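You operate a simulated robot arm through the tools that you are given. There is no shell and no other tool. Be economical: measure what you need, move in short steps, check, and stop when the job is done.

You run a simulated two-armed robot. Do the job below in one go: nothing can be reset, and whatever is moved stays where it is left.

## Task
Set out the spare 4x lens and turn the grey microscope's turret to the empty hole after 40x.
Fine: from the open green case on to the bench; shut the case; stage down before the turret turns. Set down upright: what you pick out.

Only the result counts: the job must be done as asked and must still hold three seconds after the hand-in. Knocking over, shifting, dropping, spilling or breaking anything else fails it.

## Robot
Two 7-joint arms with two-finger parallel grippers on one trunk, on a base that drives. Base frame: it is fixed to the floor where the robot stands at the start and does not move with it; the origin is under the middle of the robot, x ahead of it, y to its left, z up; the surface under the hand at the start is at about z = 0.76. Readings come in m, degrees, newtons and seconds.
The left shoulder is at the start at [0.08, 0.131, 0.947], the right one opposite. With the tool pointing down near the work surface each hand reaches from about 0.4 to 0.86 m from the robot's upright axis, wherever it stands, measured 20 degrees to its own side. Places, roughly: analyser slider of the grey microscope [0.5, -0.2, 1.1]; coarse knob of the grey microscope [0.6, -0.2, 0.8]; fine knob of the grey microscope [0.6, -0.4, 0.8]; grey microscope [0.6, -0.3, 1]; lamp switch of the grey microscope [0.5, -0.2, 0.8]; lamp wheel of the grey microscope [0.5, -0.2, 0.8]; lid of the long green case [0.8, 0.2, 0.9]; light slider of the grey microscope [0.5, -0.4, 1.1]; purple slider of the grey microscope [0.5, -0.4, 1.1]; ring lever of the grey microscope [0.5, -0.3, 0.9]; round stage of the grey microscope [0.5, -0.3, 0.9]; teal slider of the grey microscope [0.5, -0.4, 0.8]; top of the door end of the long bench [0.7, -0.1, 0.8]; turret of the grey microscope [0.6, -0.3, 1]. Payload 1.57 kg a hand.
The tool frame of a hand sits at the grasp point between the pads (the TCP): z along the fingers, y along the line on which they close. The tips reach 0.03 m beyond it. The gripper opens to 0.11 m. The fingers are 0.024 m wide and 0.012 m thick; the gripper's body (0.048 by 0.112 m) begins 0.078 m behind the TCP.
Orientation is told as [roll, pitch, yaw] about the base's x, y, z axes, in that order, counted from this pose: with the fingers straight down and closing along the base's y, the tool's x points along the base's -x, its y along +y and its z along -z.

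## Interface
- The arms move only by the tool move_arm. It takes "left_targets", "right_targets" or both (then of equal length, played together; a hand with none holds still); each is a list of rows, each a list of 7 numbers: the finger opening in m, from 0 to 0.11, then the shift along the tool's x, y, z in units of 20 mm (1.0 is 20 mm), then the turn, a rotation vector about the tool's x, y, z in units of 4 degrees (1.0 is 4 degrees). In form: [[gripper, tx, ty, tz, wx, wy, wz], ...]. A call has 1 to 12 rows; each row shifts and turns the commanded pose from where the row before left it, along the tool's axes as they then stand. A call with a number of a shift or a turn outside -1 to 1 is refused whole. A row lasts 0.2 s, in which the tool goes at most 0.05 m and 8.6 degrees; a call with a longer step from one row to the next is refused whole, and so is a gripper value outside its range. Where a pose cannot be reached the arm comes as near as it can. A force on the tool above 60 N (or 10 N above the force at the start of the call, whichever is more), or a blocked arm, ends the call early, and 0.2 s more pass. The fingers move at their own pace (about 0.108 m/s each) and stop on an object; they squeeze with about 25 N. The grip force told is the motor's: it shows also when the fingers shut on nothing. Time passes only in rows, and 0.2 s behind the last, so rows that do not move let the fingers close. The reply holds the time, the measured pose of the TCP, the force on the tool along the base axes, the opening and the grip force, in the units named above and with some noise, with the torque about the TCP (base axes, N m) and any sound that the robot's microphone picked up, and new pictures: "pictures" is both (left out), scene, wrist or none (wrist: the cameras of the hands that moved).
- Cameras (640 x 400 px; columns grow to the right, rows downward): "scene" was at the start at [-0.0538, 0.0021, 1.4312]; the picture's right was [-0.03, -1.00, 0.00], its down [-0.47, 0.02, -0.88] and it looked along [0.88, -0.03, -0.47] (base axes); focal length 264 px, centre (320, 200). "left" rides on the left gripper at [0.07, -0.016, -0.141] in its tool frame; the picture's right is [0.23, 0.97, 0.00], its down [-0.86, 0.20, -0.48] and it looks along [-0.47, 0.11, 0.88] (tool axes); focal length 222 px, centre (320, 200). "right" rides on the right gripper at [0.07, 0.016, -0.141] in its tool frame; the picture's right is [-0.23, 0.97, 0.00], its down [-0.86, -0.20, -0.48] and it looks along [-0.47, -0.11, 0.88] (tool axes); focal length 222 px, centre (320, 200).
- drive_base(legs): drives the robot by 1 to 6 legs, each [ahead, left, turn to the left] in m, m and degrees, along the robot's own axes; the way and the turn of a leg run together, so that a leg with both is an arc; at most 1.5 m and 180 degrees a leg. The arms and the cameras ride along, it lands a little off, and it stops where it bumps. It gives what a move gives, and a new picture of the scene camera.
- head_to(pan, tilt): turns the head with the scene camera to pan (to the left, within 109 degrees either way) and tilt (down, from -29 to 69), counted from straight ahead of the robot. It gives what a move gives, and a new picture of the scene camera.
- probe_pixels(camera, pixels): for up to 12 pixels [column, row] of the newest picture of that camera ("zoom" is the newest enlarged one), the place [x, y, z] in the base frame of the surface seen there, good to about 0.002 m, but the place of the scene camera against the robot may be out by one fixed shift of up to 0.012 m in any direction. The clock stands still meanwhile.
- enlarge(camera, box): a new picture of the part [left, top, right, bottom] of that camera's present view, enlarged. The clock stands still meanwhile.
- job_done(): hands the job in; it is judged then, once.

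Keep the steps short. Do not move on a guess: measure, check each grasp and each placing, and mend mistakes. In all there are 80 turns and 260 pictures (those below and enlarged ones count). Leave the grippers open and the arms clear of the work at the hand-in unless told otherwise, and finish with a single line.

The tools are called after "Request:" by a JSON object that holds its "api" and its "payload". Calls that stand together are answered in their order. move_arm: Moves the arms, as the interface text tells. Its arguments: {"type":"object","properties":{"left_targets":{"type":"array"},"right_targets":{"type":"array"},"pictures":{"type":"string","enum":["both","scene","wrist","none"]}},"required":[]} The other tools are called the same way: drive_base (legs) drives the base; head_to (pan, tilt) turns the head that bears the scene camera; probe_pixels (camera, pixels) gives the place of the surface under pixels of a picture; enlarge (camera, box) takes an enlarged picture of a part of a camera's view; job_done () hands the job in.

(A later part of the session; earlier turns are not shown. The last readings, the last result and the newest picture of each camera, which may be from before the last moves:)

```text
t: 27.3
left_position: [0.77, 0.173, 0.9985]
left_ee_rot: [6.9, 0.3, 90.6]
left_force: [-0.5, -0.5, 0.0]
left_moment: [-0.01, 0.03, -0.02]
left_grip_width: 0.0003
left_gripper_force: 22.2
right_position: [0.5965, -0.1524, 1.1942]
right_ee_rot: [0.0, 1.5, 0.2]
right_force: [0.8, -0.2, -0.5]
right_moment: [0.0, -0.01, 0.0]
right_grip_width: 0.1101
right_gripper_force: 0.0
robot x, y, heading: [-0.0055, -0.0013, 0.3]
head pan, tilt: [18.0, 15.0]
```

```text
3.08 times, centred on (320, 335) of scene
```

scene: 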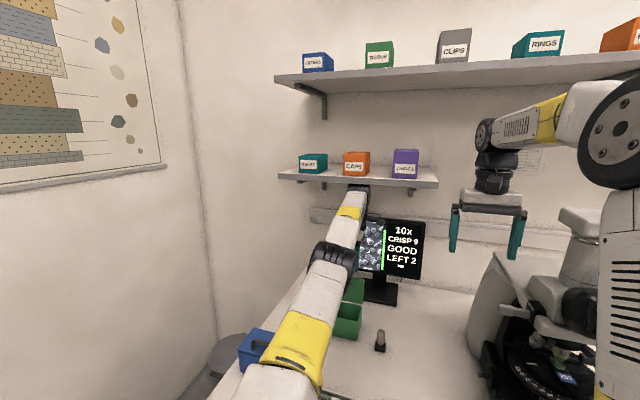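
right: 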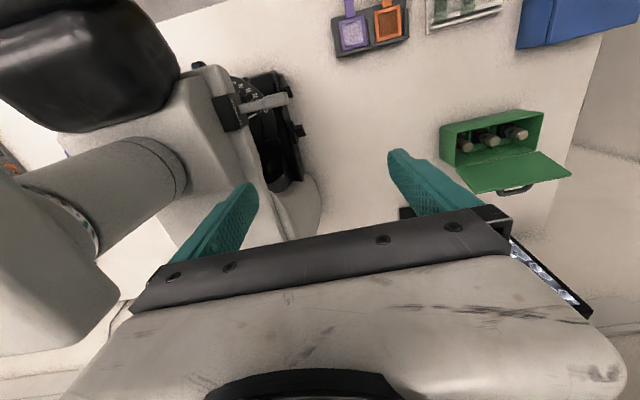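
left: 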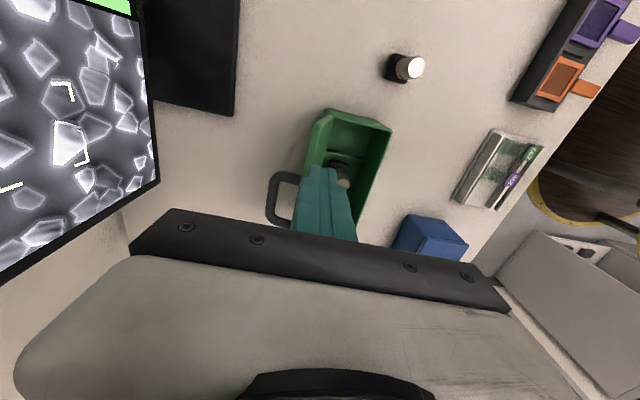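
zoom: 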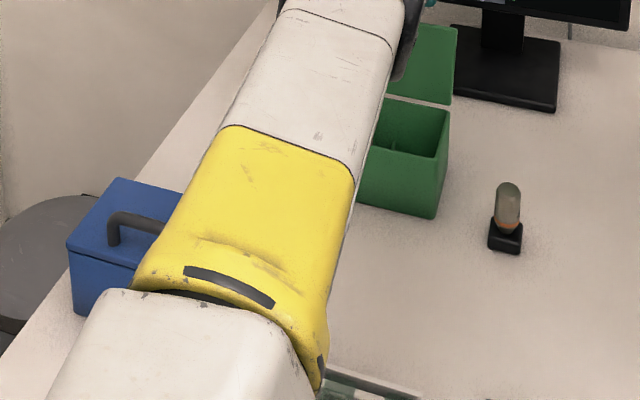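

The shelf's front edge is at x≈0.78 and z≈1.27–1.29, and the wrist top is at about z 1.267. The wrist has wedged against the shelf underside. The remedy is to go down slightly and then back, so I'll lower 2 cm first.

Request:
{"api": "move_arm", "payload": {"left_targets": [[0.0, 0, 0, 0.3, 0, 0, 0], [0.0, 0, 0, 0.3, 0, 0, 0], [0.0, 0, 0, 0.3, 0, 0, 0], [0.0, 0, 0, 0, 0, 0, 0]], "pictures": "scene"}}

Request:
{"api": "enlarge", "payload": {"camera": "scene", "box": [290, 140, 440, 240]}}

```text
t: 28.3
left_position: [0.7727, 0.1728, 0.9829]
left_ee_rot: [7.0, 0.3, 90.7]
left_force: [0.1, 0.2, -0.6]
left_moment: [0.01, 0.0, 0.03]
left_grip_width: 0.0
left_gripper_force: 21.1
left hand out of reach, approached as far as the arm can: row 3
right_position: [0.5953, -0.1524, 1.1944]
right_ee_rot: [0.0, 1.4, 0.3]
right_force: [0.7, 0.2, -0.7]
right_moment: [0.05, -0.01, 0.02]
right_grip_width: 0.1098
right_gripper_force: 0.0
robot x, y, heading: [-0.0051, -0.0027, 0.2]
head pan, tilt: [18.0, 15.0]
```

scene: 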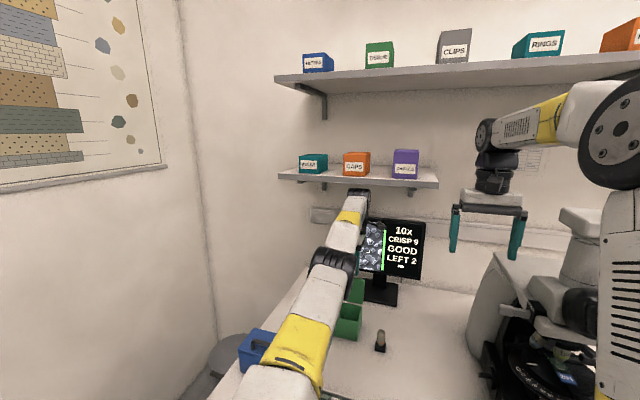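

```text
4.00 times, centred on (365, 190) of scene
```

zoom: 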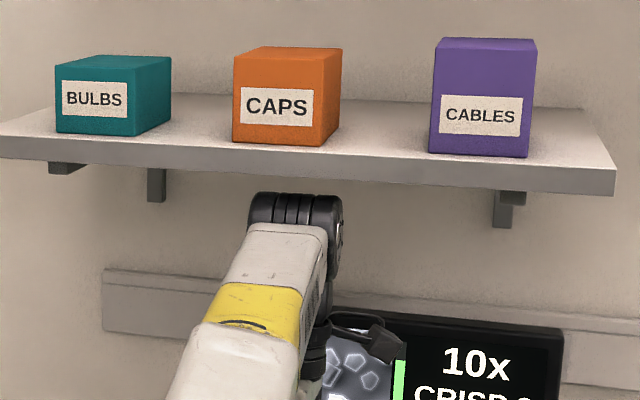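

The wrist is now clear below the shelf. I'll pull straight back.

Request:
{"api": "move_arm", "payload": {"left_targets": [[0.0, 0, 0.5, 0.1, 0, 0, 0], [0.0, 0, 1, 0.1, 0, 0, 0], [0.0, 0, 1, 0, 0, 0, 0], [0.0, 0, 1, 0, 0, 0, 0], [0.0, 0, 0, 0, 0, 0, 0]], "pictures": "scene"}}

```text
t: 29.5
left_position: [0.7701, 0.174, 0.9971]
left_ee_rot: [6.9, 0.3, 90.6]
left_force: [0.3, -0.1, 1.1]
left_moment: [-0.04, 0.02, -0.01]
left_grip_width: 0.0001
left_gripper_force: 21.0
left hand out of reach, approached as far as the arm can: row 1, 2, 3, 4
right_position: [0.5958, -0.1522, 1.1938]
right_ee_rot: [0.0, 1.5, 0.2]
right_force: [0.9, -0.3, 0.2]
right_moment: [0.05, -0.02, -0.01]
right_grip_width: 0.1098
right_gripper_force: 0.1
robot x, y, heading: [-0.0107, 0.0014, 0.2]
head pan, tilt: [18.0, 15.0]
```

scene: 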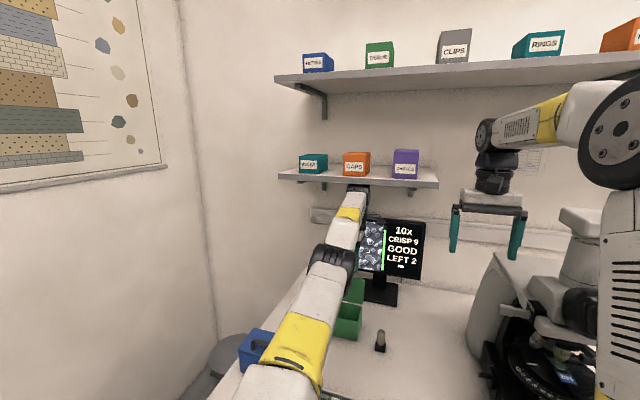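

The arm is fully stretched and stuck near its straight pose. I'll drive the base straight back 0.12 m so the arm leaves the shelf, with the fingers passing well above the case.

Request:
{"api": "drive_base", "payload": {"legs": [[-0.12, 0, 0]]}}

```text
t: 30.8
left_position: [0.6483, 0.1731, 0.9959]
left_ee_rot: [6.9, 0.3, 90.5]
left_force: [-0.3, -0.6, -0.1]
left_moment: [0.02, 0.0, 0.0]
left_grip_width: 0.0
left_gripper_force: 21.5
right_position: [0.4734, -0.1536, 1.194]
right_ee_rot: [0.1, 1.5, 0.1]
right_force: [-0.3, 0.7, -1.4]
right_moment: [0.01, 0.03, 0.0]
right_grip_width: 0.11
right_gripper_force: 0.0
robot x, y, heading: [-0.1293, 0.0009, 0.0]
head pan, tilt: [18.0, 15.0]
```

scene: 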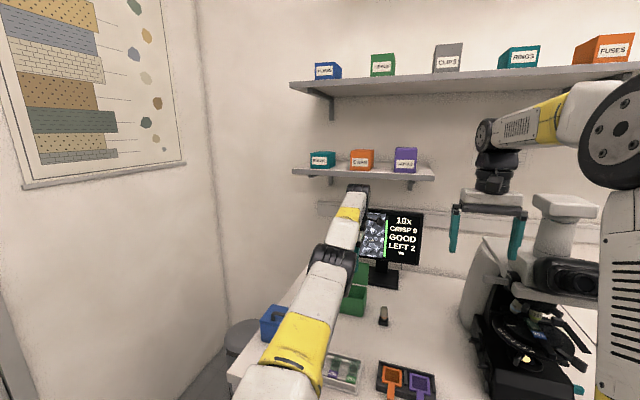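

Free now. I'll pull the left arm back in toward the robot.

Request:
{"api": "move_arm", "payload": {"left_targets": [[0.0, 0, 1, 0, 0, 0, 0], [0.0, 0, 1, 0, 0, 0, 0], [0.0, 0, 1, 0, 0, 0, 0], [0.0, 0, 1, 0, 0, 0, 0], [0.0, 0, 1, 0, 0, 0, 0], [0.0, 0, 0, 0, 0, 0, 0]], "pictures": "scene"}}

```text
t: 32.2
left_position: [0.6399, 0.1751, 1.0299]
left_ee_rot: [7.1, 0.3, 90.4]
left_force: [0.7, -0.3, -0.2]
left_moment: [-0.02, -0.03, 0.01]
left_grip_width: 0.0
left_gripper_force: 20.6
left hand out of reach, approached as far as the arm can: row 1, 2, 3, 4, 5
right_position: [0.4726, -0.1542, 1.1949]
right_ee_rot: [0.0, 1.6, 0.0]
right_force: [0.3, 0.2, -0.9]
right_moment: [0.01, 0.03, -0.02]
right_grip_width: 0.11
right_gripper_force: 0.0
robot x, y, heading: [-0.1288, 0.0018, 0.4]
head pan, tilt: [18.0, 15.0]
```

scene: 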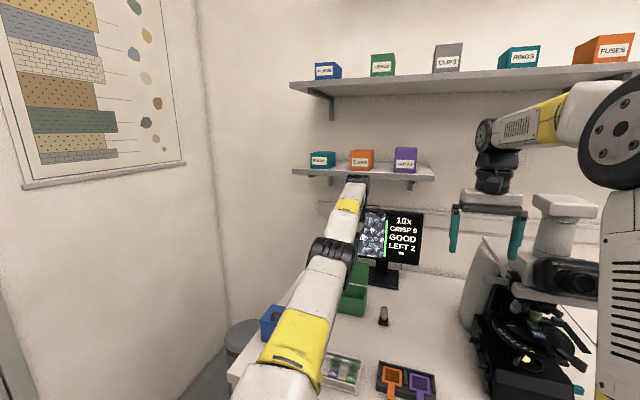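

Request:
{"api": "move_arm", "payload": {"left_targets": [[0.0, 0, 1, -0.5, 0, 0, 0], [0.0, 0, 1, -0.5, 0, 0, 0], [0.0, 0, 1, -0.5, 0, 0, 0], [0.0, 0, 1, -0.5, 0, 0, 0], [0.0, 0, 1, 0, 0, 0, 0], [0.0, 0, 1, 0, 0, 0, 0], [0.0, 0, 1, 0, 0, 0, 0], [0.0, 0, 0, 0, 0, 0, 0], [0.0, 0, 0, 0, 0, 0, 0]], "pictures": "scene"}}

```text
t: 34.2
left_position: [0.6252, 0.1764, 1.0871]
left_ee_rot: [6.9, 0.3, 90.5]
left_force: [0.4, 0.4, 0.5]
left_moment: [0.0, 0.02, 0.04]
left_grip_width: 0.0001
left_gripper_force: 21.5
left hand out of reach, approached as far as the arm can: row 1, 2, 3, 4, 5, 6, 7
right_position: [0.4723, -0.154, 1.1938]
right_ee_rot: [0.0, 1.5, 0.2]
right_force: [0.1, 0.4, 0.4]
right_moment: [0.03, 0.03, 0.0]
right_grip_width: 0.1102
right_gripper_force: 0.0
robot x, y, heading: [-0.1279, 0.0018, 0.3]
head pan, tilt: [18.0, 15.0]
```

scene: 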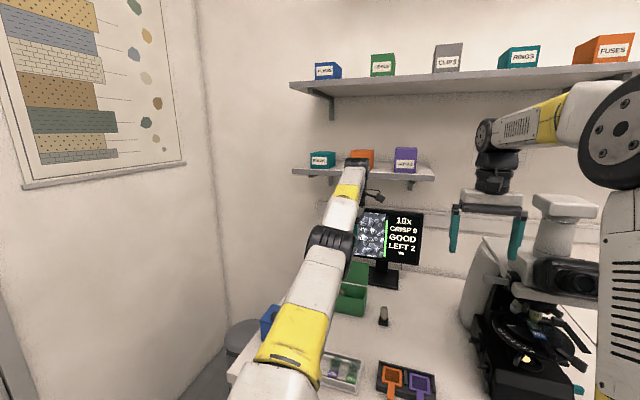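

Moving back only swings the straight arm upward. Going down should let the elbow bend again, and the space in front of the case is free, so I'll command it down.

Request:
{"api": "move_arm", "payload": {"left_targets": [[0.0, 0, 0, 1, 0, 0, 0], [0.0, 0, 0, 1, 0, 0, 0], [0.0, 0, 0, 1, 0, 0, 0], [0.0, 0, 0, 1, 0, 0, 0], [0.0, 0, 0, 1, 0, 0, 0], [0.0, 0, 0, 1, 0, 0, 0], [0.0, 0, 0, 0, 0, 0, 0]], "pictures": "scene"}}

```text
t: 35.8
left_position: [0.6499, 0.1764, 0.977]
left_ee_rot: [7.0, 0.3, 90.5]
left_force: [0.2, 0.6, -0.4]
left_moment: [-0.01, -0.02, -0.02]
left_grip_width: 0.0
left_gripper_force: 21.3
left hand out of reach, approached as far as the arm can: row 1, 2, 3, 4, 5, 6
right_position: [0.4725, -0.154, 1.1931]
right_ee_rot: [0.0, 1.5, 0.2]
right_force: [-0.4, 0.4, 0.3]
right_moment: [-0.02, 0.01, -0.03]
right_grip_width: 0.1101
right_gripper_force: 0.1
robot x, y, heading: [-0.13, 0.0019, 0.5]
head pan, tilt: [18.0, 15.0]
```

scene: 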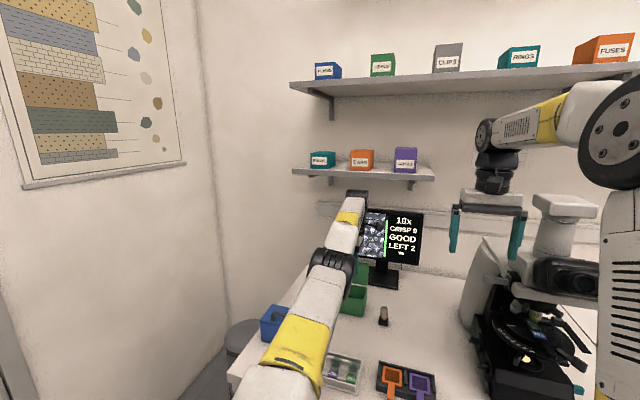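

The elbow seems to be hyper-extended and held at its stop. I'll drive back a little more for free space, then stretch the arm outward, dip it, and pull in so the elbow bends the right way.

Request:
{"api": "drive_base", "payload": {"legs": [[-0.2, 0, 0]]}}

Request:
{"api": "move_arm", "payload": {"left_targets": [[0.0, 0, -1, 0, 0, 0, 0], [0.0, 0, -1, 0, 0, 0, 0], [0.0, 0, -1, 0, 0, 0, 0], [0.0, 0, -1, 0, 0, 0, 0], [0.0, 0, -1, 0, 0, 0, 0], [0.0, 0, -1, 0, 0, 0, 0], [0.0, 0, -1, 0, 0, 0, 0], [0.0, 0, -1, 0, 0, 0, 0], [0.0, 0, -1, 0, 0, 0, 0], [0.0, 0, -1, 0, 0, 0, 0], [0.0, 0, -1, 0, 0, 0, 0], [0.0, 0, -1, 0, 0, 0, 0]], "pictures": "scene"}}

```text
t: 37.4
left_position: [0.4468, 0.1774, 0.977]
left_ee_rot: [7.2, 0.3, 90.6]
left_force: [0.2, 0.0, 0.4]
left_moment: [0.0, -0.03, 0.0]
left_grip_width: 0.0
left_gripper_force: 21.5
right_position: [0.2705, -0.1533, 1.1946]
right_ee_rot: [0.0, 1.4, 0.2]
right_force: [0.5, 0.4, 0.7]
right_moment: [-0.01, 0.0, 0.02]
right_grip_width: 0.11
right_gripper_force: 0.0
robot x, y, heading: [-0.3326, 0.0022, 0.4]
head pan, tilt: [18.0, 15.0]
```

scene: 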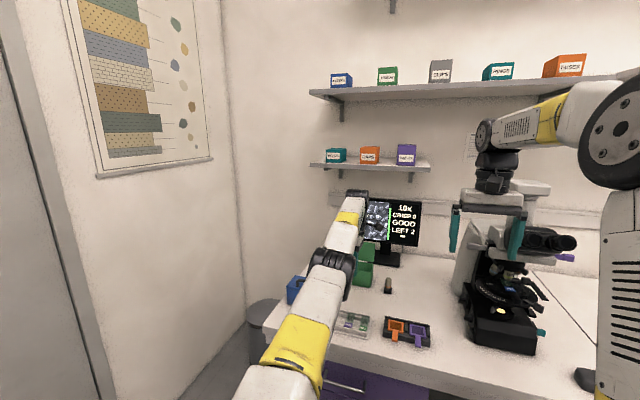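

```text
t: 40.0
left_position: [0.4502, 0.1713, 0.9752]
left_ee_rot: [6.9, 0.2, 90.6]
left_force: [-0.2, -0.7, -0.7]
left_moment: [-0.02, -0.01, -0.02]
left_grip_width: 0.0002
left_gripper_force: 21.0
left hand out of reach, approached as far as the arm can: row 1, 2, 3, 4, 5, 6, 7, 8, 9, 10, 11, 12
right_position: [0.2697, -0.1543, 1.1946]
right_ee_rot: [0.0, 1.5, 0.1]
right_force: [0.4, 0.0, 0.5]
right_moment: [-0.04, 0.01, -0.02]
right_grip_width: 0.1101
right_gripper_force: 0.1
robot x, y, heading: [-0.333, 0.0004, 0.2]
head pan, tilt: [18.0, 15.0]
```

scene: 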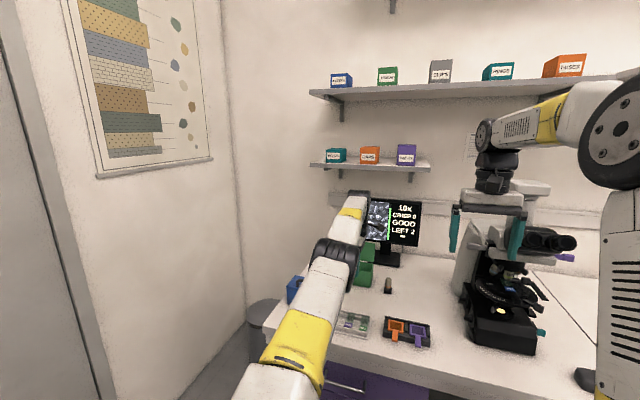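

Request:
{"api": "move_arm", "payload": {"left_targets": [[0.0, 0, -1, 0, 0, 0, 0], [0.0, 0, -1, 0, 0, 0, 0], [0.0, 0, -1, 0, 0, 0, 0], [0.0, 0, -1, 0, 0, 0, 0], [0.0, 0, -1, 0, 0, 0, 0], [0.0, 0, -1, 0, 0, 0, 0], [0.0, 0, 0, 0, 0, 0, 0]], "pictures": "none"}}

```text
t: 41.6
left_position: [0.4503, 0.1718, 0.976]
left_ee_rot: [7.0, 0.3, 90.5]
left_force: [0.5, 0.5, -0.6]
left_moment: [-0.01, 0.01, -0.01]
left_grip_width: 0.0
left_gripper_force: 21.4
left hand out of reach, approached as far as the arm can: row 1, 2, 3, 4, 5, 6
right_position: [0.27, -0.1535, 1.1932]
right_ee_rot: [0.0, 1.5, 0.2]
right_force: [-0.7, -0.3, -0.1]
right_moment: [-0.02, -0.01, 0.0]
right_grip_width: 0.1098
right_gripper_force: 0.0
robot x, y, heading: [-0.3327, 0.0004, 0.2]
head pan, tilt: [18.0, 15.0]
```

Request:
{"api": "move_arm", "payload": {"left_targets": [[0.0, 0, 0, 0, -1, 0, 0], [0.0, 0, 0, 0, -1, 0, 0], [0.0, 0, 0, 0, -1, 0, 0], [0.0, 0, 0, 0, -1, 0, 0], [0.0, 0, 0, 0, -1, 0, 0], [0.0, 0, 0, 0, -1, 0, 0], [0.0, 0, 0, 0, 0, 0, 0]], "pictures": "none"}}

```text
t: 43.2
left_position: [0.3856, 0.1628, 0.9789]
left_ee_rot: [23.1, 0.3, 90.6]
left_force: [-0.2, 0.2, 0.2]
left_moment: [-0.01, -0.01, -0.03]
left_grip_width: 0.0
left_gripper_force: 21.0
left hand out of reach, approached as far as the arm can: row 1, 2, 3, 4, 5, 6
right_position: [0.2701, -0.1537, 1.1933]
right_ee_rot: [0.0, 1.4, 0.2]
right_force: [0.6, 0.0, 0.4]
right_moment: [0.01, -0.03, 0.02]
right_grip_width: 0.11
right_gripper_force: 0.0
robot x, y, heading: [-0.3319, 0.0043, 0.2]
head pan, tilt: [18.0, 15.0]
```

Request:
{"api": "move_arm", "payload": {"left_targets": [[0.0, -1, 0, 0, 0, 0, 0], [0.0, -1, 0, 0, 0, 0, 0], [0.0, -1, 1, 0, 0, 0, 0], [0.0, -1, 1, 0, 0, 0, 0], [0.0, -1, 1, 0, 0, 0, 0], [0.0, -1, 1, 0, 0, 0, 0], [0.0, -1, 1, 0, 0, 0, 0], [0.0, 0, 1, 0, 0, 0, 0], [0.0, 0, 1, 0, 0, 0, 0], [0.0, 0, 1, 0, 0, 0, 0], [0.0, 0, 1, 0, 0, 0, 0], [0.0, 0, 0, 0, 0, 0, 0]], "pictures": "both"}}

```text
t: 45.8
left_position: [0.2181, 0.3021, 1.0474]
left_ee_rot: [23.0, 0.2, 90.5]
left_force: [-0.2, -0.7, 0.0]
left_moment: [-0.02, 0.03, 0.01]
left_grip_width: 0.0
left_gripper_force: 21.3
right_position: [0.2702, -0.1529, 1.1942]
right_ee_rot: [0.0, 1.5, 0.2]
right_force: [-0.5, 0.3, 0.9]
right_moment: [-0.03, 0.0, -0.01]
right_grip_width: 0.1101
right_gripper_force: 0.0
robot x, y, heading: [-0.3328, -0.0021, 0.3]
head pan, tilt: [18.0, 15.0]
```

scene: 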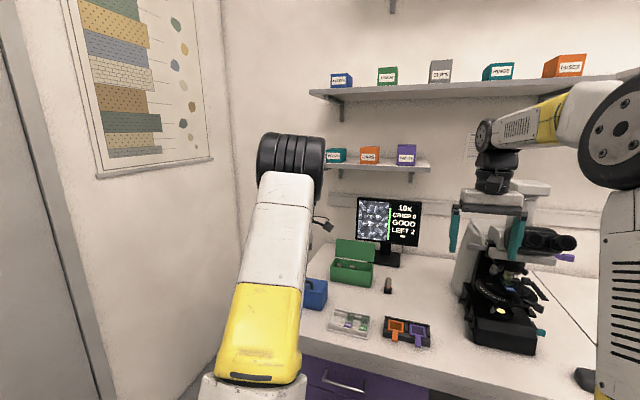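
left: 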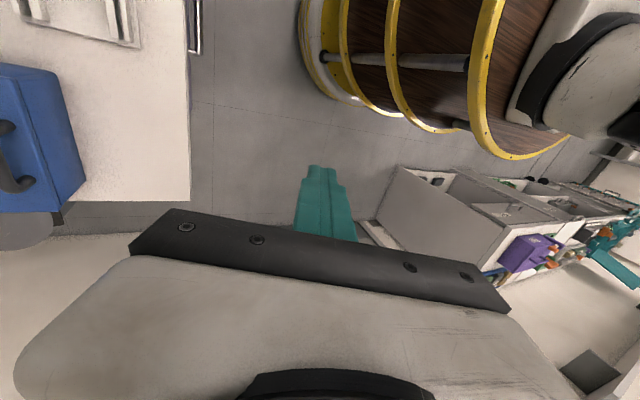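

The elbow bends again and the case, lens and shelf all look undisturbed. I'll level the left tool, then look at the microscope with a clear view.

Request:
{"api": "move_arm", "payload": {"left_targets": [[0.06, 0, 0, 0, 1, 0, 0], [0.06, 0, 0, 0, 1, 0, 0], [0.06, 0, 0, 0, 1, 0, 0], [0.06, 0, 0, 0, 1, 0, 0], [0.06, 0, 0, 0, 1, 0, 0], [0.06, 0, 0, 0, 0.75, 0, 0]], "pictures": "none"}}

Request:
{"api": "head_to", "payload": {"pan": -20, "tilt": 22}}

Request:
{"api": "enlarge", "payload": {"camera": "scene", "box": [200, 130, 420, 330]}}

```text
t: 47.2
left_position: [0.2182, 0.3017, 1.0478]
left_ee_rot: [0.0, 0.3, 90.6]
left_force: [0.6, 0.7, 0.1]
left_moment: [-0.01, 0.05, -0.02]
left_grip_width: 0.0598
left_gripper_force: 0.0
right_position: [0.2687, -0.1532, 1.1931]
right_ee_rot: [0.0, 1.5, 0.2]
right_force: [-0.2, 0.6, -0.3]
right_moment: [0.01, -0.01, -0.03]
right_grip_width: 0.1102
right_gripper_force: 0.1
robot x, y, heading: [-0.333, -0.0001, 0.3]
head pan, tilt: [18.0, 15.0]
```

```text
t: 48.2
left_position: [0.2189, 0.3022, 1.0477]
left_ee_rot: [0.2, 0.2, 90.7]
left_force: [0.2, 0.3, 0.3]
left_moment: [0.03, 0.0, -0.01]
left_grip_width: 0.0602
left_gripper_force: 0.1
right_position: [0.2696, -0.1533, 1.1943]
right_ee_rot: [0.0, 1.5, 0.3]
right_force: [-0.5, -0.5, 0.3]
right_moment: [0.0, 0.0, 0.02]
right_grip_width: 0.1099
right_gripper_force: 0.1
robot x, y, heading: [-0.3284, 0.0023, 0.3]
head pan, tilt: [-20.0, 22.0]
```

scene: 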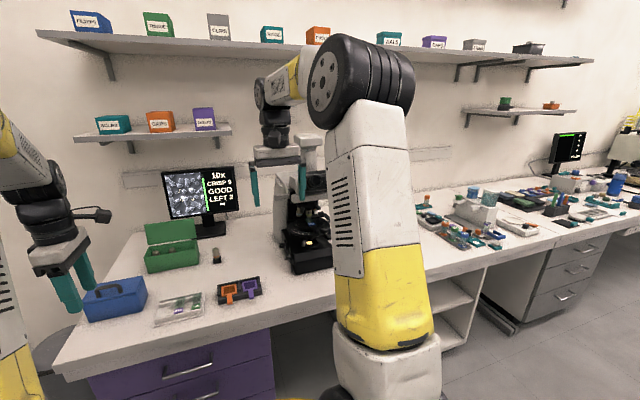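

```text
2.00 times, centred on (310, 230) of scene
```

zoom: 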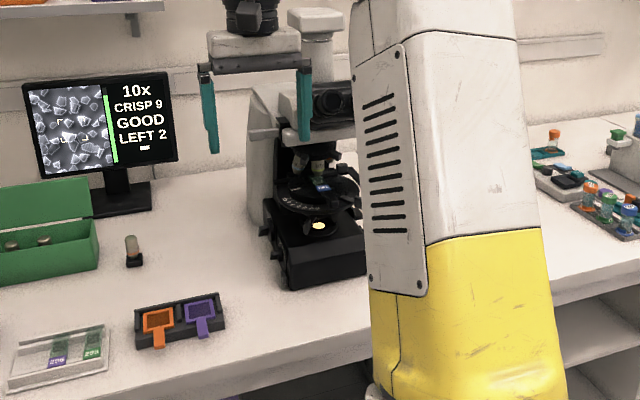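

Lid first. I'll tuck the right hand back 0.12 m, then drive forward to about x=0.05, so the left hand works with a bent elbow and stays below the shelf.

Request:
{"api": "move_arm", "payload": {"right_targets": [[0.11, 1, 0, 0, 0, 0, 0], [0.11, 1, 0, 0, 0, 0, 0], [0.11, 1, 0, 0, 0, 0, 0], [0.11, 1, 0, 0, 0, 0, 0], [0.11, 1, 0, 0, 0, 0, 0], [0.11, 1, 0, 0, 0, 0, 0]], "pictures": "none"}}

Request:
{"api": "head_to", "payload": {"pan": 5, "tilt": 30}}

Request:
{"api": "drive_base", "payload": {"legs": [[0.34, 0, 0], [0.05, 0, 0]]}}

```text
t: 49.6
left_position: [0.2191, 0.3024, 1.0473]
left_ee_rot: [0.1, 0.4, 90.6]
left_force: [-0.2, 0.7, 0.2]
left_moment: [-0.02, 0.02, -0.01]
left_grip_width: 0.0599
left_gripper_force: 0.1
right_position: [0.1498, -0.1518, 1.1967]
right_ee_rot: [0.0, 1.4, 0.1]
right_force: [0.6, -0.5, -0.3]
right_moment: [0.0, 0.03, -0.01]
right_grip_width: 0.1103
right_gripper_force: 0.1
robot x, y, heading: [-0.3354, 0.0017, 0.3]
head pan, tilt: [-20.0, 22.0]
```

```text
t: 50.5
left_position: [0.2177, 0.3016, 1.047]
left_ee_rot: [0.0, 0.3, 90.6]
left_force: [0.9, 0.0, -0.7]
left_moment: [0.0, 0.01, -0.02]
left_grip_width: 0.06
left_gripper_force: 0.0
right_position: [0.1485, -0.1548, 1.1964]
right_ee_rot: [-0.1, 1.6, 0.2]
right_force: [0.2, 0.3, -0.8]
right_moment: [0.01, 0.04, 0.0]
right_grip_width: 0.1101
right_gripper_force: 0.0
robot x, y, heading: [-0.3329, -0.0001, 0.2]
head pan, tilt: [5.0, 30.0]
```

scene: 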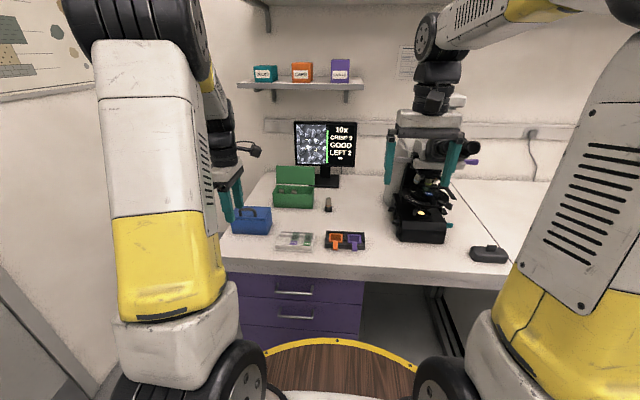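

```text
t: 53.3
left_position: [0.5936, 0.3032, 1.0475]
left_ee_rot: [0.1, 0.2, 90.5]
left_force: [0.4, 0.1, -0.3]
left_moment: [0.03, -0.01, 0.01]
left_grip_width: 0.0601
left_gripper_force: 0.0
right_position: [0.5238, -0.1506, 1.1962]
right_ee_rot: [0.0, 1.6, 0.2]
right_force: [-0.6, 0.6, 0.3]
right_moment: [0.0, 0.0, -0.03]
right_grip_width: 0.1102
right_gripper_force: 0.1
robot x, y, heading: [0.0414, 0.0004, 0.1]
head pan, tilt: [5.0, 30.0]
stopped in leg 2: the robot was blocked; the commanded pose is now the measured one
```

scene: 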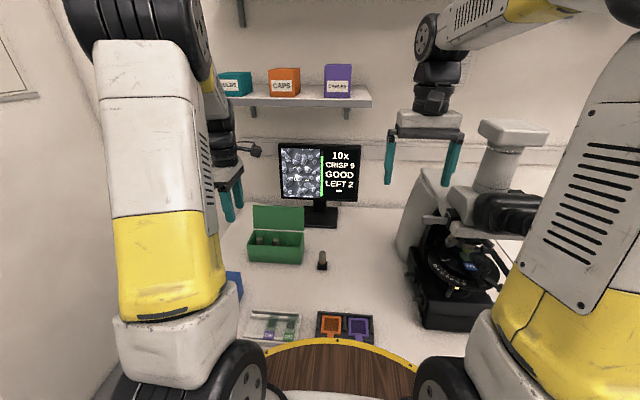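

It bumped the bench gently at x=0.041 and nothing moved. The reach to the lid is now comfortable at 0.73. I'll lower the left hand to z≈0.975, move to y≈0.17, and stop at x≈0.71 to check the wrist against the shelf.

Request:
{"api": "move_arm", "payload": {"left_targets": [[0.06, 0.7, 0, 0.8, 0, 0, 0], [0.06, 1, 0, 0.8, 0, 0, 0], [0.06, 1, -0.6, 0.8, 0, 0, 0], [0.06, 1, -0.9, 0.8, 0, 0, 0], [0.06, 1, -0.9, 0.4, 0, 0, 0], [0.06, 1, -0.9, 0, 0, 0, 0], [0.06, 0.9, -0.9, 0, 0, 0, 0], [0.06, 0, -0.9, 0, 0, 0, 0], [0.06, 0, -0.8, 0, 0, 0, 0]], "pictures": "both"}}

Request:
{"api": "enlarge", "payload": {"camera": "scene", "box": [190, 60, 350, 280]}}

```text
t: 55.3
left_position: [0.711, 0.1724, 0.9736]
left_ee_rot: [0.2, 0.3, 90.5]
left_force: [-0.2, 0.0, 0.9]
left_moment: [0.02, 0.01, 0.0]
left_grip_width: 0.0602
left_gripper_force: 0.1
right_position: [0.5244, -0.1515, 1.1955]
right_ee_rot: [0.0, 1.6, 0.2]
right_force: [0.5, 0.4, 0.4]
right_moment: [0.02, -0.04, 0.01]
right_grip_width: 0.1098
right_gripper_force: 0.0
robot x, y, heading: [0.0407, 0.0004, 0.1]
head pan, tilt: [5.0, 30.0]
```

scene: 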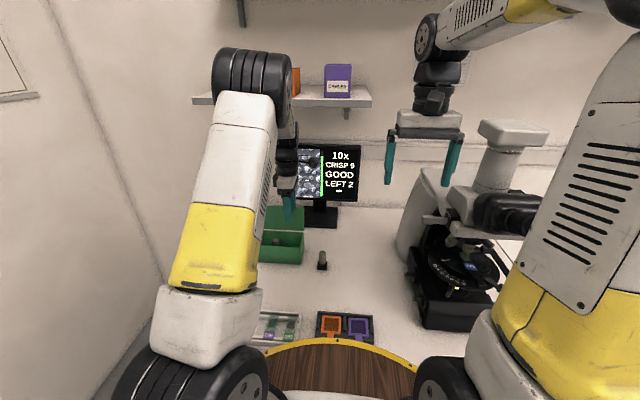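
left: 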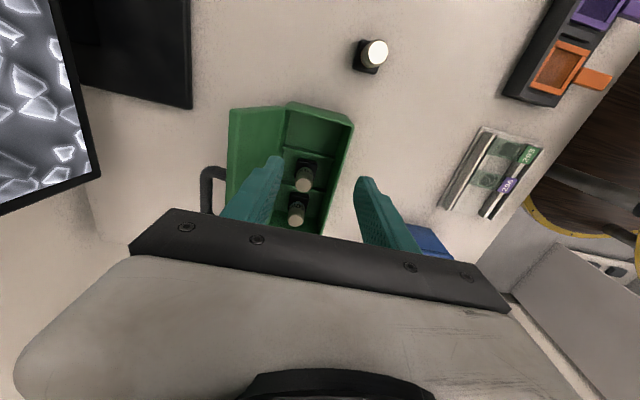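

```text
1.82 times, centred on (270, 170) of scene
```

zoom: 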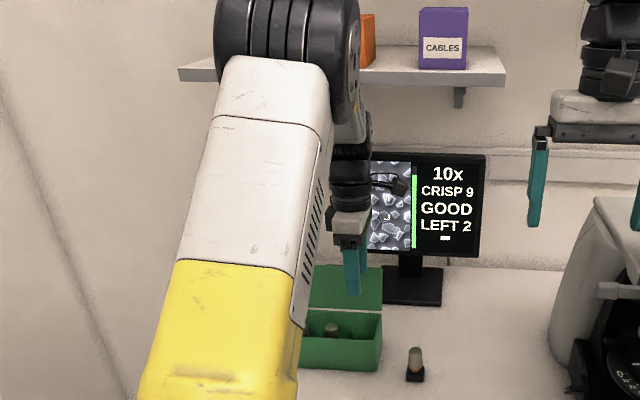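

Request:
{"api": "probe_pixels", "payload": {"camera": "scene", "pixels": [[287, 75], [290, 110], [287, 130], [285, 160], [340, 95]]}}

Request:
{"api": "probe_pixels", "payload": {"camera": "left", "pixels": [[231, 110], [282, 107], [233, 130], [228, 150], [210, 170], [222, 168]]}}

Request:
{"api": "enlarge", "payload": {"camera": "left", "box": [190, 80, 370, 240]}}

```text
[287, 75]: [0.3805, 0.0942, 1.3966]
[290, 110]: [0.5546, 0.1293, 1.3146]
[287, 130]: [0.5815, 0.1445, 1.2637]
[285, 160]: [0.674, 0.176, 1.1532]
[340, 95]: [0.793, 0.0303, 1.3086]
```

```text
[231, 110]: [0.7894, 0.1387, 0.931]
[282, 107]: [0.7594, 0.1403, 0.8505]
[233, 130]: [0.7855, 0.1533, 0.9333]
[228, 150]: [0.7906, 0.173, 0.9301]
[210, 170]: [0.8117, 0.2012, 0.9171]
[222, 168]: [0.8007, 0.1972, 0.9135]
```

```text
2.50 times, centred on (280, 160) of left
```

zoom: 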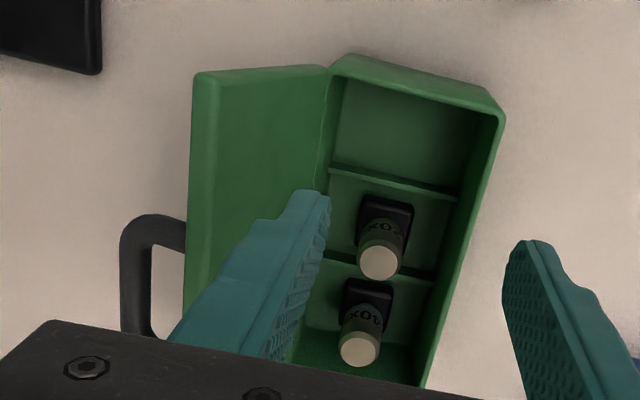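

The forearm slopes well clear of the shelf. The lid's top edge is x≈0.785–0.80 at z≈0.933, and the handle starts at y≈0.195. I'll straddle the lid edge with the fingers 0.05 apart, one in front and one behind, then dip 3 cm.

Request:
{"api": "move_arm", "payload": {"left_targets": [[0.05, 0.3, -0.9, 0, 0, 0, 0], [0.05, 0, -1, 0, 0, 0, 0], [0.05, 0, -1, 0, 0, 0, 0], [0.05, 0, -1, 0, 0, 0, 0]], "pictures": "both"}}

Request:
{"api": "enlarge", "payload": {"camera": "left", "box": [220, 100, 440, 240]}}

Request:
{"api": "enlarge", "payload": {"camera": "scene", "box": [190, 60, 350, 280]}}

```text
t: 56.3
left_position: [0.7901, 0.1668, 0.9753]
left_ee_rot: [0.1, 0.3, 90.5]
left_force: [-0.3, -1.1, 0.2]
left_moment: [0.0, -0.01, -0.01]
left_grip_width: 0.0501
left_gripper_force: 0.0
right_position: [0.5237, -0.1512, 1.1962]
right_ee_rot: [0.0, 1.7, 0.2]
right_force: [-0.4, 1.2, -0.4]
right_moment: [0.01, -0.02, -0.01]
right_grip_width: 0.1099
right_gripper_force: 0.1
robot x, y, heading: [0.0437, 0.0017, 0.2]
head pan, tilt: [5.0, 30.0]
```

scene: 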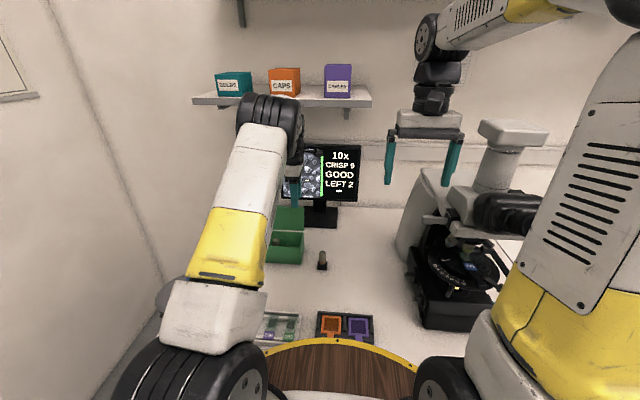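
left: 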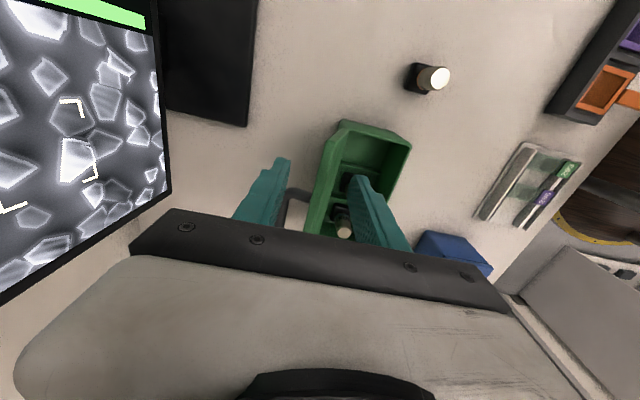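

```text
2.86 times, centred on (330, 170) of left
```

zoom: 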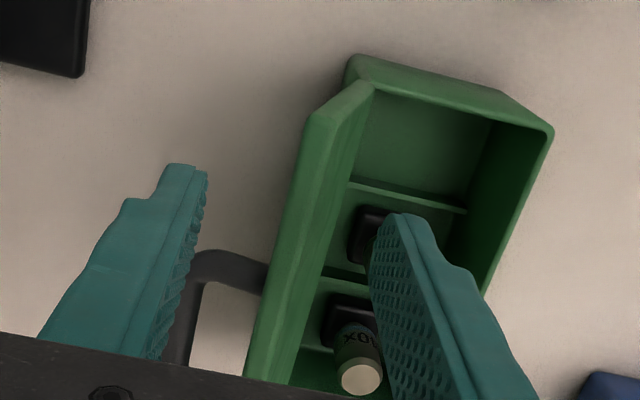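

```text
1.82 times, centred on (270, 170) of scene
```

zoom: 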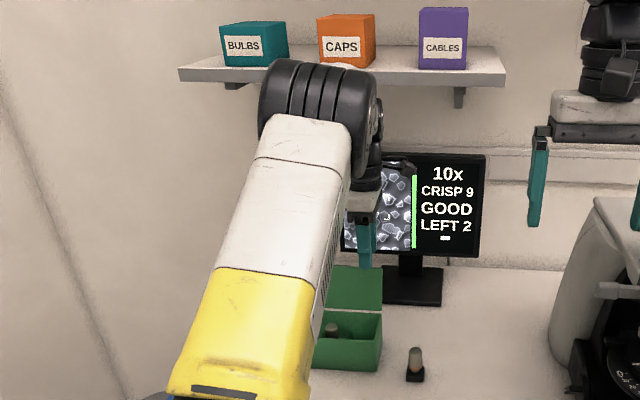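

The lid edge sits between the fingers and the handle is clear. I'll go down 3 cm and pull toward the robot in small steps.

Request:
{"api": "move_arm", "payload": {"left_targets": [[0.05, 0, 0, 0.8, 0, 0, 0], [0.05, 0, 0, 0.8, 0, 0, 0], [0.05, 0, 0.5, 0, 0, 0, 0], [0.05, 0, 0.5, 0, 0, 0, 0], [0.05, 0, 0.5, 0, 0, 0, 0]], "pictures": "both"}}

Request:
{"api": "enlarge", "payload": {"camera": "left", "box": [220, 100, 440, 240]}}

```text
t: 57.5
left_position: [0.7614, 0.1661, 0.9438]
left_ee_rot: [0.1, 0.3, 90.5]
left_force: [0.5, 0.6, -0.1]
left_moment: [0.01, 0.0, 0.01]
left_grip_width: 0.0501
left_gripper_force: 0.0
right_position: [0.525, -0.1513, 1.1968]
right_ee_rot: [0.1, 1.7, 0.2]
right_force: [0.4, -0.6, 0.4]
right_moment: [0.01, -0.01, -0.04]
right_grip_width: 0.1099
right_gripper_force: 0.0
robot x, y, heading: [0.0419, 0.0014, 0.2]
head pan, tilt: [5.0, 30.0]
```

scene: 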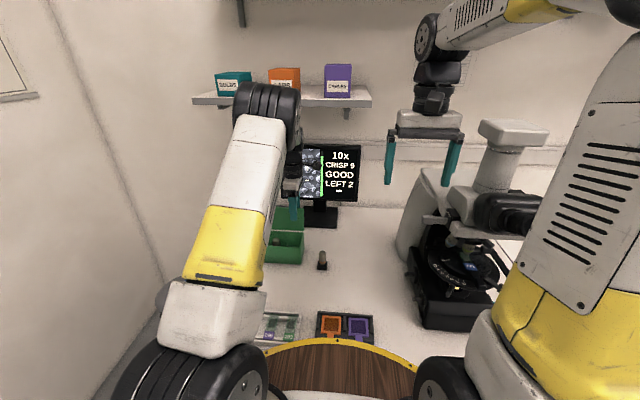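
left: 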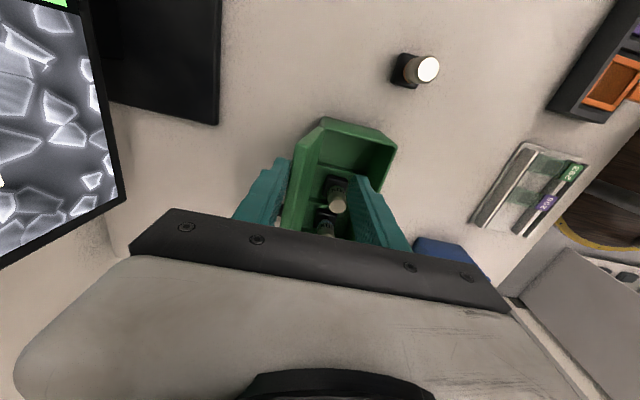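

```text
2.86 times, centred on (330, 170) of left
```

zoom: 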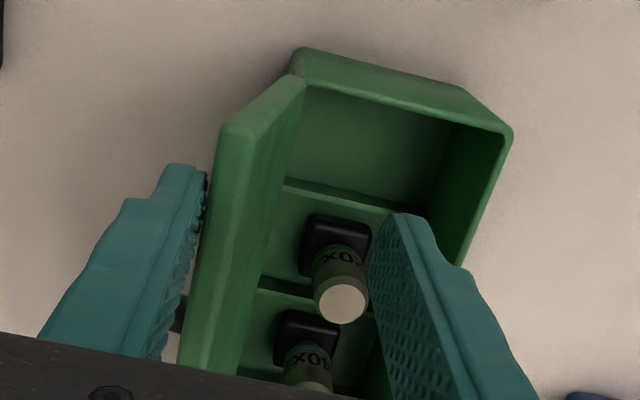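

The back finger is just reaching the lid. I'll pull on another 5 cm.

Request:
{"api": "move_arm", "payload": {"left_targets": [[0.05, 0, 0.5, 0, 0, 0, 0], [0.05, 0, 0.5, 0, 0, 0, 0], [0.05, 0, 0.5, 0, 0, 0, 0], [0.05, 0, 0.5, 0, 0, 0, 0], [0.05, 0, 0.5, 0, 0, 0, 0]], "pictures": "both"}}

Request:
{"api": "enlarge", "payload": {"camera": "left", "box": [220, 100, 440, 240]}}

```text
t: 58.7
left_position: [0.712, 0.1664, 0.9426]
left_ee_rot: [0.1, 0.3, 90.5]
left_force: [-0.3, -0.6, 0.1]
left_moment: [0.03, 0.03, -0.01]
left_grip_width: 0.0501
left_gripper_force: 0.0
right_position: [0.5252, -0.1508, 1.1965]
right_ee_rot: [0.0, 1.5, 0.2]
right_force: [-0.1, -0.8, 0.2]
right_moment: [-0.01, 0.02, 0.07]
right_grip_width: 0.1101
right_gripper_force: 0.0
robot x, y, heading: [0.0426, -0.0002, 0.3]
head pan, tilt: [5.0, 30.0]
```

scene: 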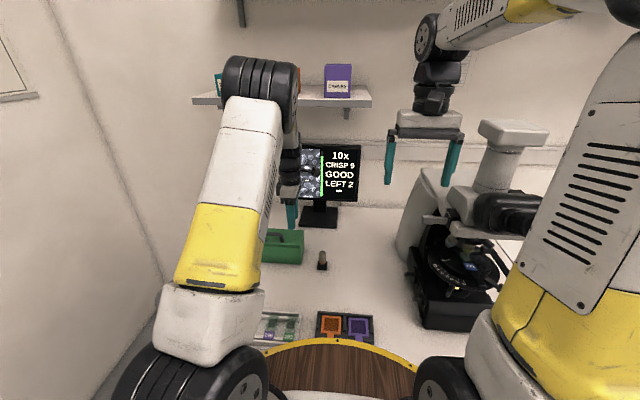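
left: 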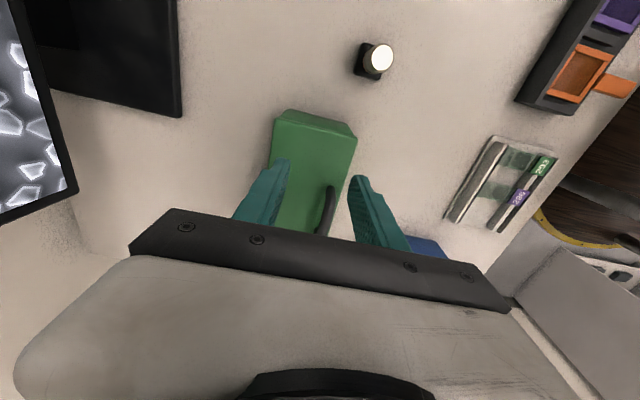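

```text
2.86 times, centred on (330, 170) of left
```

zoom: 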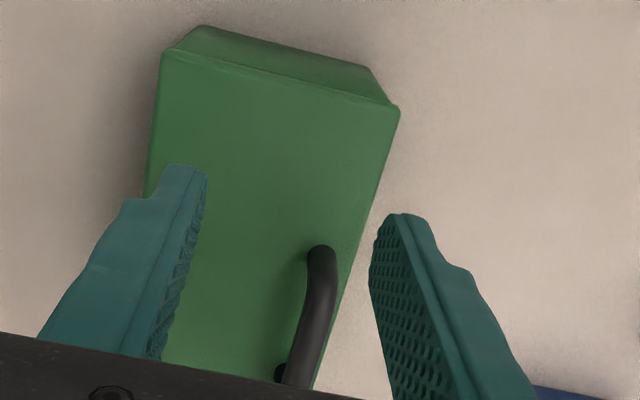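

The lid fell shut. I'll raise the hand, back it off and probe the lid for flatness, then look at the microscope.

Request:
{"api": "probe_pixels", "payload": {"camera": "left", "pixels": [[282, 124], [348, 139], [300, 150], [335, 155], [345, 128]]}}

Request:
{"api": "move_arm", "payload": {"left_targets": [[0.05, 0, 0.5, -1, 0, 0, 0], [0.05, 0, 1, -1, 0, 0, 0], [0.05, 0, 1, -1, 0, 0, 0], [0.05, -1, 1, -1, 0, 0, 0], [0.05, -1, 1, -1, 0, 0, 0], [0.05, -1, 1, -1, 0, 0, 0], [0.05, -1, 1, 0, 0, 0, 0], [0.05, -1, 1, 0, 0, 0, 0], [0.05, -1, 1, 0, 0, 0, 0]], "pictures": "none"}}

Request:
{"api": "head_to", "payload": {"pan": -15, "tilt": 30}}

Request:
{"api": "enlarge", "payload": {"camera": "scene", "box": [170, 180, 280, 280]}}

Request:
{"api": "enlarge", "payload": {"camera": "scene", "box": [270, 110, 420, 340]}}

```text
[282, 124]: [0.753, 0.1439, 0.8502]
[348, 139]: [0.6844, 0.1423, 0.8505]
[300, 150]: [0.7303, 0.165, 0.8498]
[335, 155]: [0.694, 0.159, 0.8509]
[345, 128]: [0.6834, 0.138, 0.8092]
```

```text
t: 60.7
left_position: [0.5399, 0.2855, 1.063]
left_ee_rot: [0.2, 0.3, 90.5]
left_force: [0.9, -0.6, -0.7]
left_moment: [0.0, 0.02, -0.06]
left_grip_width: 0.0503
left_gripper_force: 0.1
right_position: [0.524, -0.1532, 1.1962]
right_ee_rot: [0.0, 1.6, 0.3]
right_force: [-0.5, 0.1, -0.2]
right_moment: [0.01, 0.01, 0.03]
right_grip_width: 0.11
right_gripper_force: 0.1
robot x, y, heading: [0.0433, 0.0016, 0.0]
head pan, tilt: [5.0, 30.0]
```

```text
t: 61.5
left_position: [0.5389, 0.2865, 1.0632]
left_ee_rot: [0.1, 0.3, 90.6]
left_force: [0.6, 0.4, -0.1]
left_moment: [-0.01, -0.02, -0.02]
left_grip_width: 0.0501
left_gripper_force: 0.1
right_position: [0.5247, -0.152, 1.1967]
right_ee_rot: [0.0, 1.6, 0.2]
right_force: [0.2, 0.8, 0.2]
right_moment: [-0.01, 0.04, 0.01]
right_grip_width: 0.11
right_gripper_force: 0.0
robot x, y, heading: [0.04, 0.003, 0.2]
head pan, tilt: [-15.0, 30.0]
```

scene: 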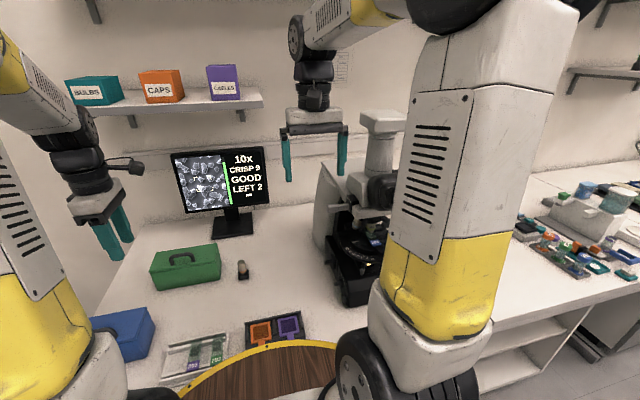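

```text
4.00 times, centred on (225, 230) of scene
```

zoom: 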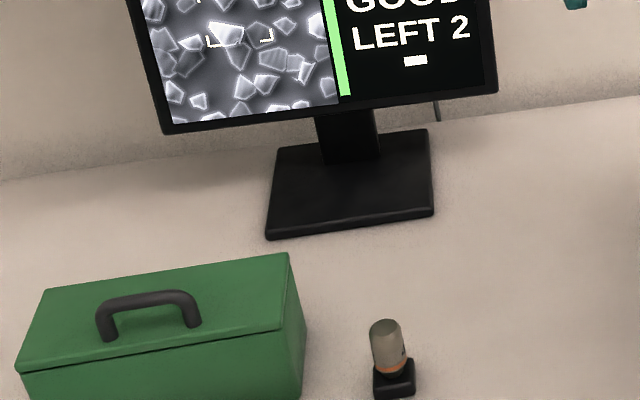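

```text
1.74 times, centred on (345, 225) of scene
```

zoom: 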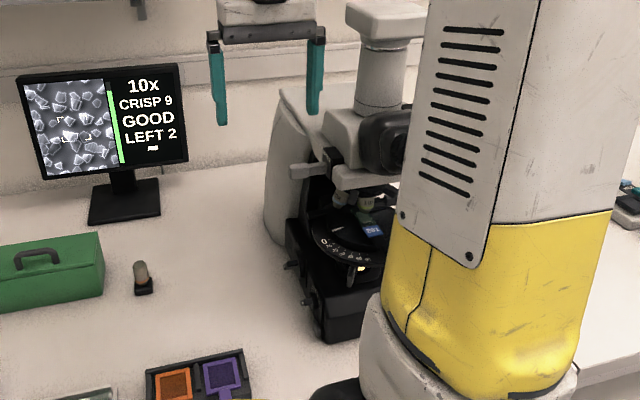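

The case is shut flat, with the lid at z=0.850 front and back, and the 4x stands beside it. For a clear view of the microscope, I'll back up, shift right so it lies between the arms, and look.

Request:
{"api": "drive_base", "payload": {"legs": [[-0.25, 0, 0], [0, -0.3, 0]]}}

Request:
{"api": "head_to", "payload": {"pan": 0, "tilt": 28}}

Request:
{"api": "enlarge", "payload": {"camera": "scene", "box": [240, 100, 400, 260]}}

```text
t: 65.0
left_position: [0.2967, -0.02, 1.0633]
left_ee_rot: [0.2, 0.2, 90.0]
left_force: [0.1, 0.7, 0.1]
left_moment: [-0.04, -0.02, -0.01]
left_grip_width: 0.0501
left_gripper_force: 0.1
right_position: [0.2749, -0.4557, 1.1957]
right_ee_rot: [-0.1, 1.6, -0.4]
right_force: [0.2, 0.1, 0.5]
right_moment: [-0.02, 0.0, -0.01]
right_grip_width: 0.1102
right_gripper_force: 0.0
robot x, y, heading: [-0.2057, -0.2973, -0.2]
head pan, tilt: [-15.0, 30.0]
```

scene: 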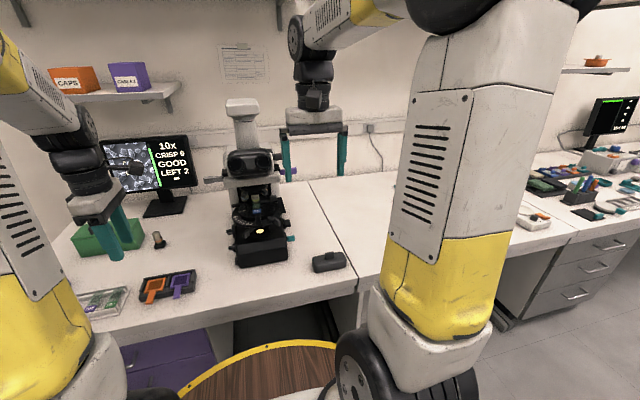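

```text
t: 65.8
left_position: [0.2961, -0.0189, 1.0631]
left_ee_rot: [0.2, 0.4, 89.9]
left_force: [-0.1, 0.2, -0.9]
left_moment: [-0.01, 0.0, 0.0]
left_grip_width: 0.0503
left_gripper_force: 0.0
right_position: [0.2764, -0.4566, 1.1953]
right_ee_rot: [0.0, 1.6, -0.4]
right_force: [0.0, 0.0, 0.4]
right_moment: [-0.01, -0.02, -0.04]
right_grip_width: 0.1101
right_gripper_force: 0.1
robot x, y, heading: [-0.2076, -0.2981, -0.5]
head pan, tilt: [0.0, 28.0]
```

scene: 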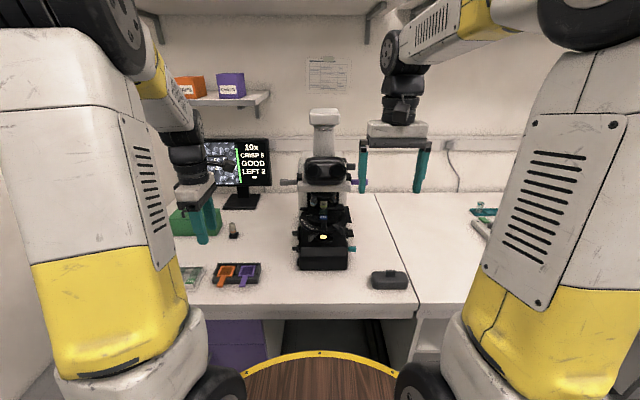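

```text
2.50 times, centred on (320, 180) of scene
```

zoom: 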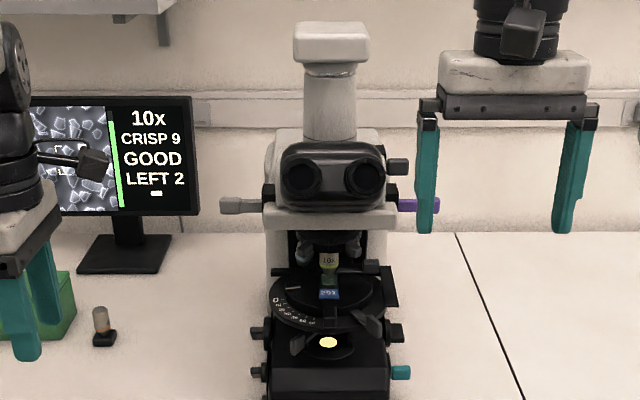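

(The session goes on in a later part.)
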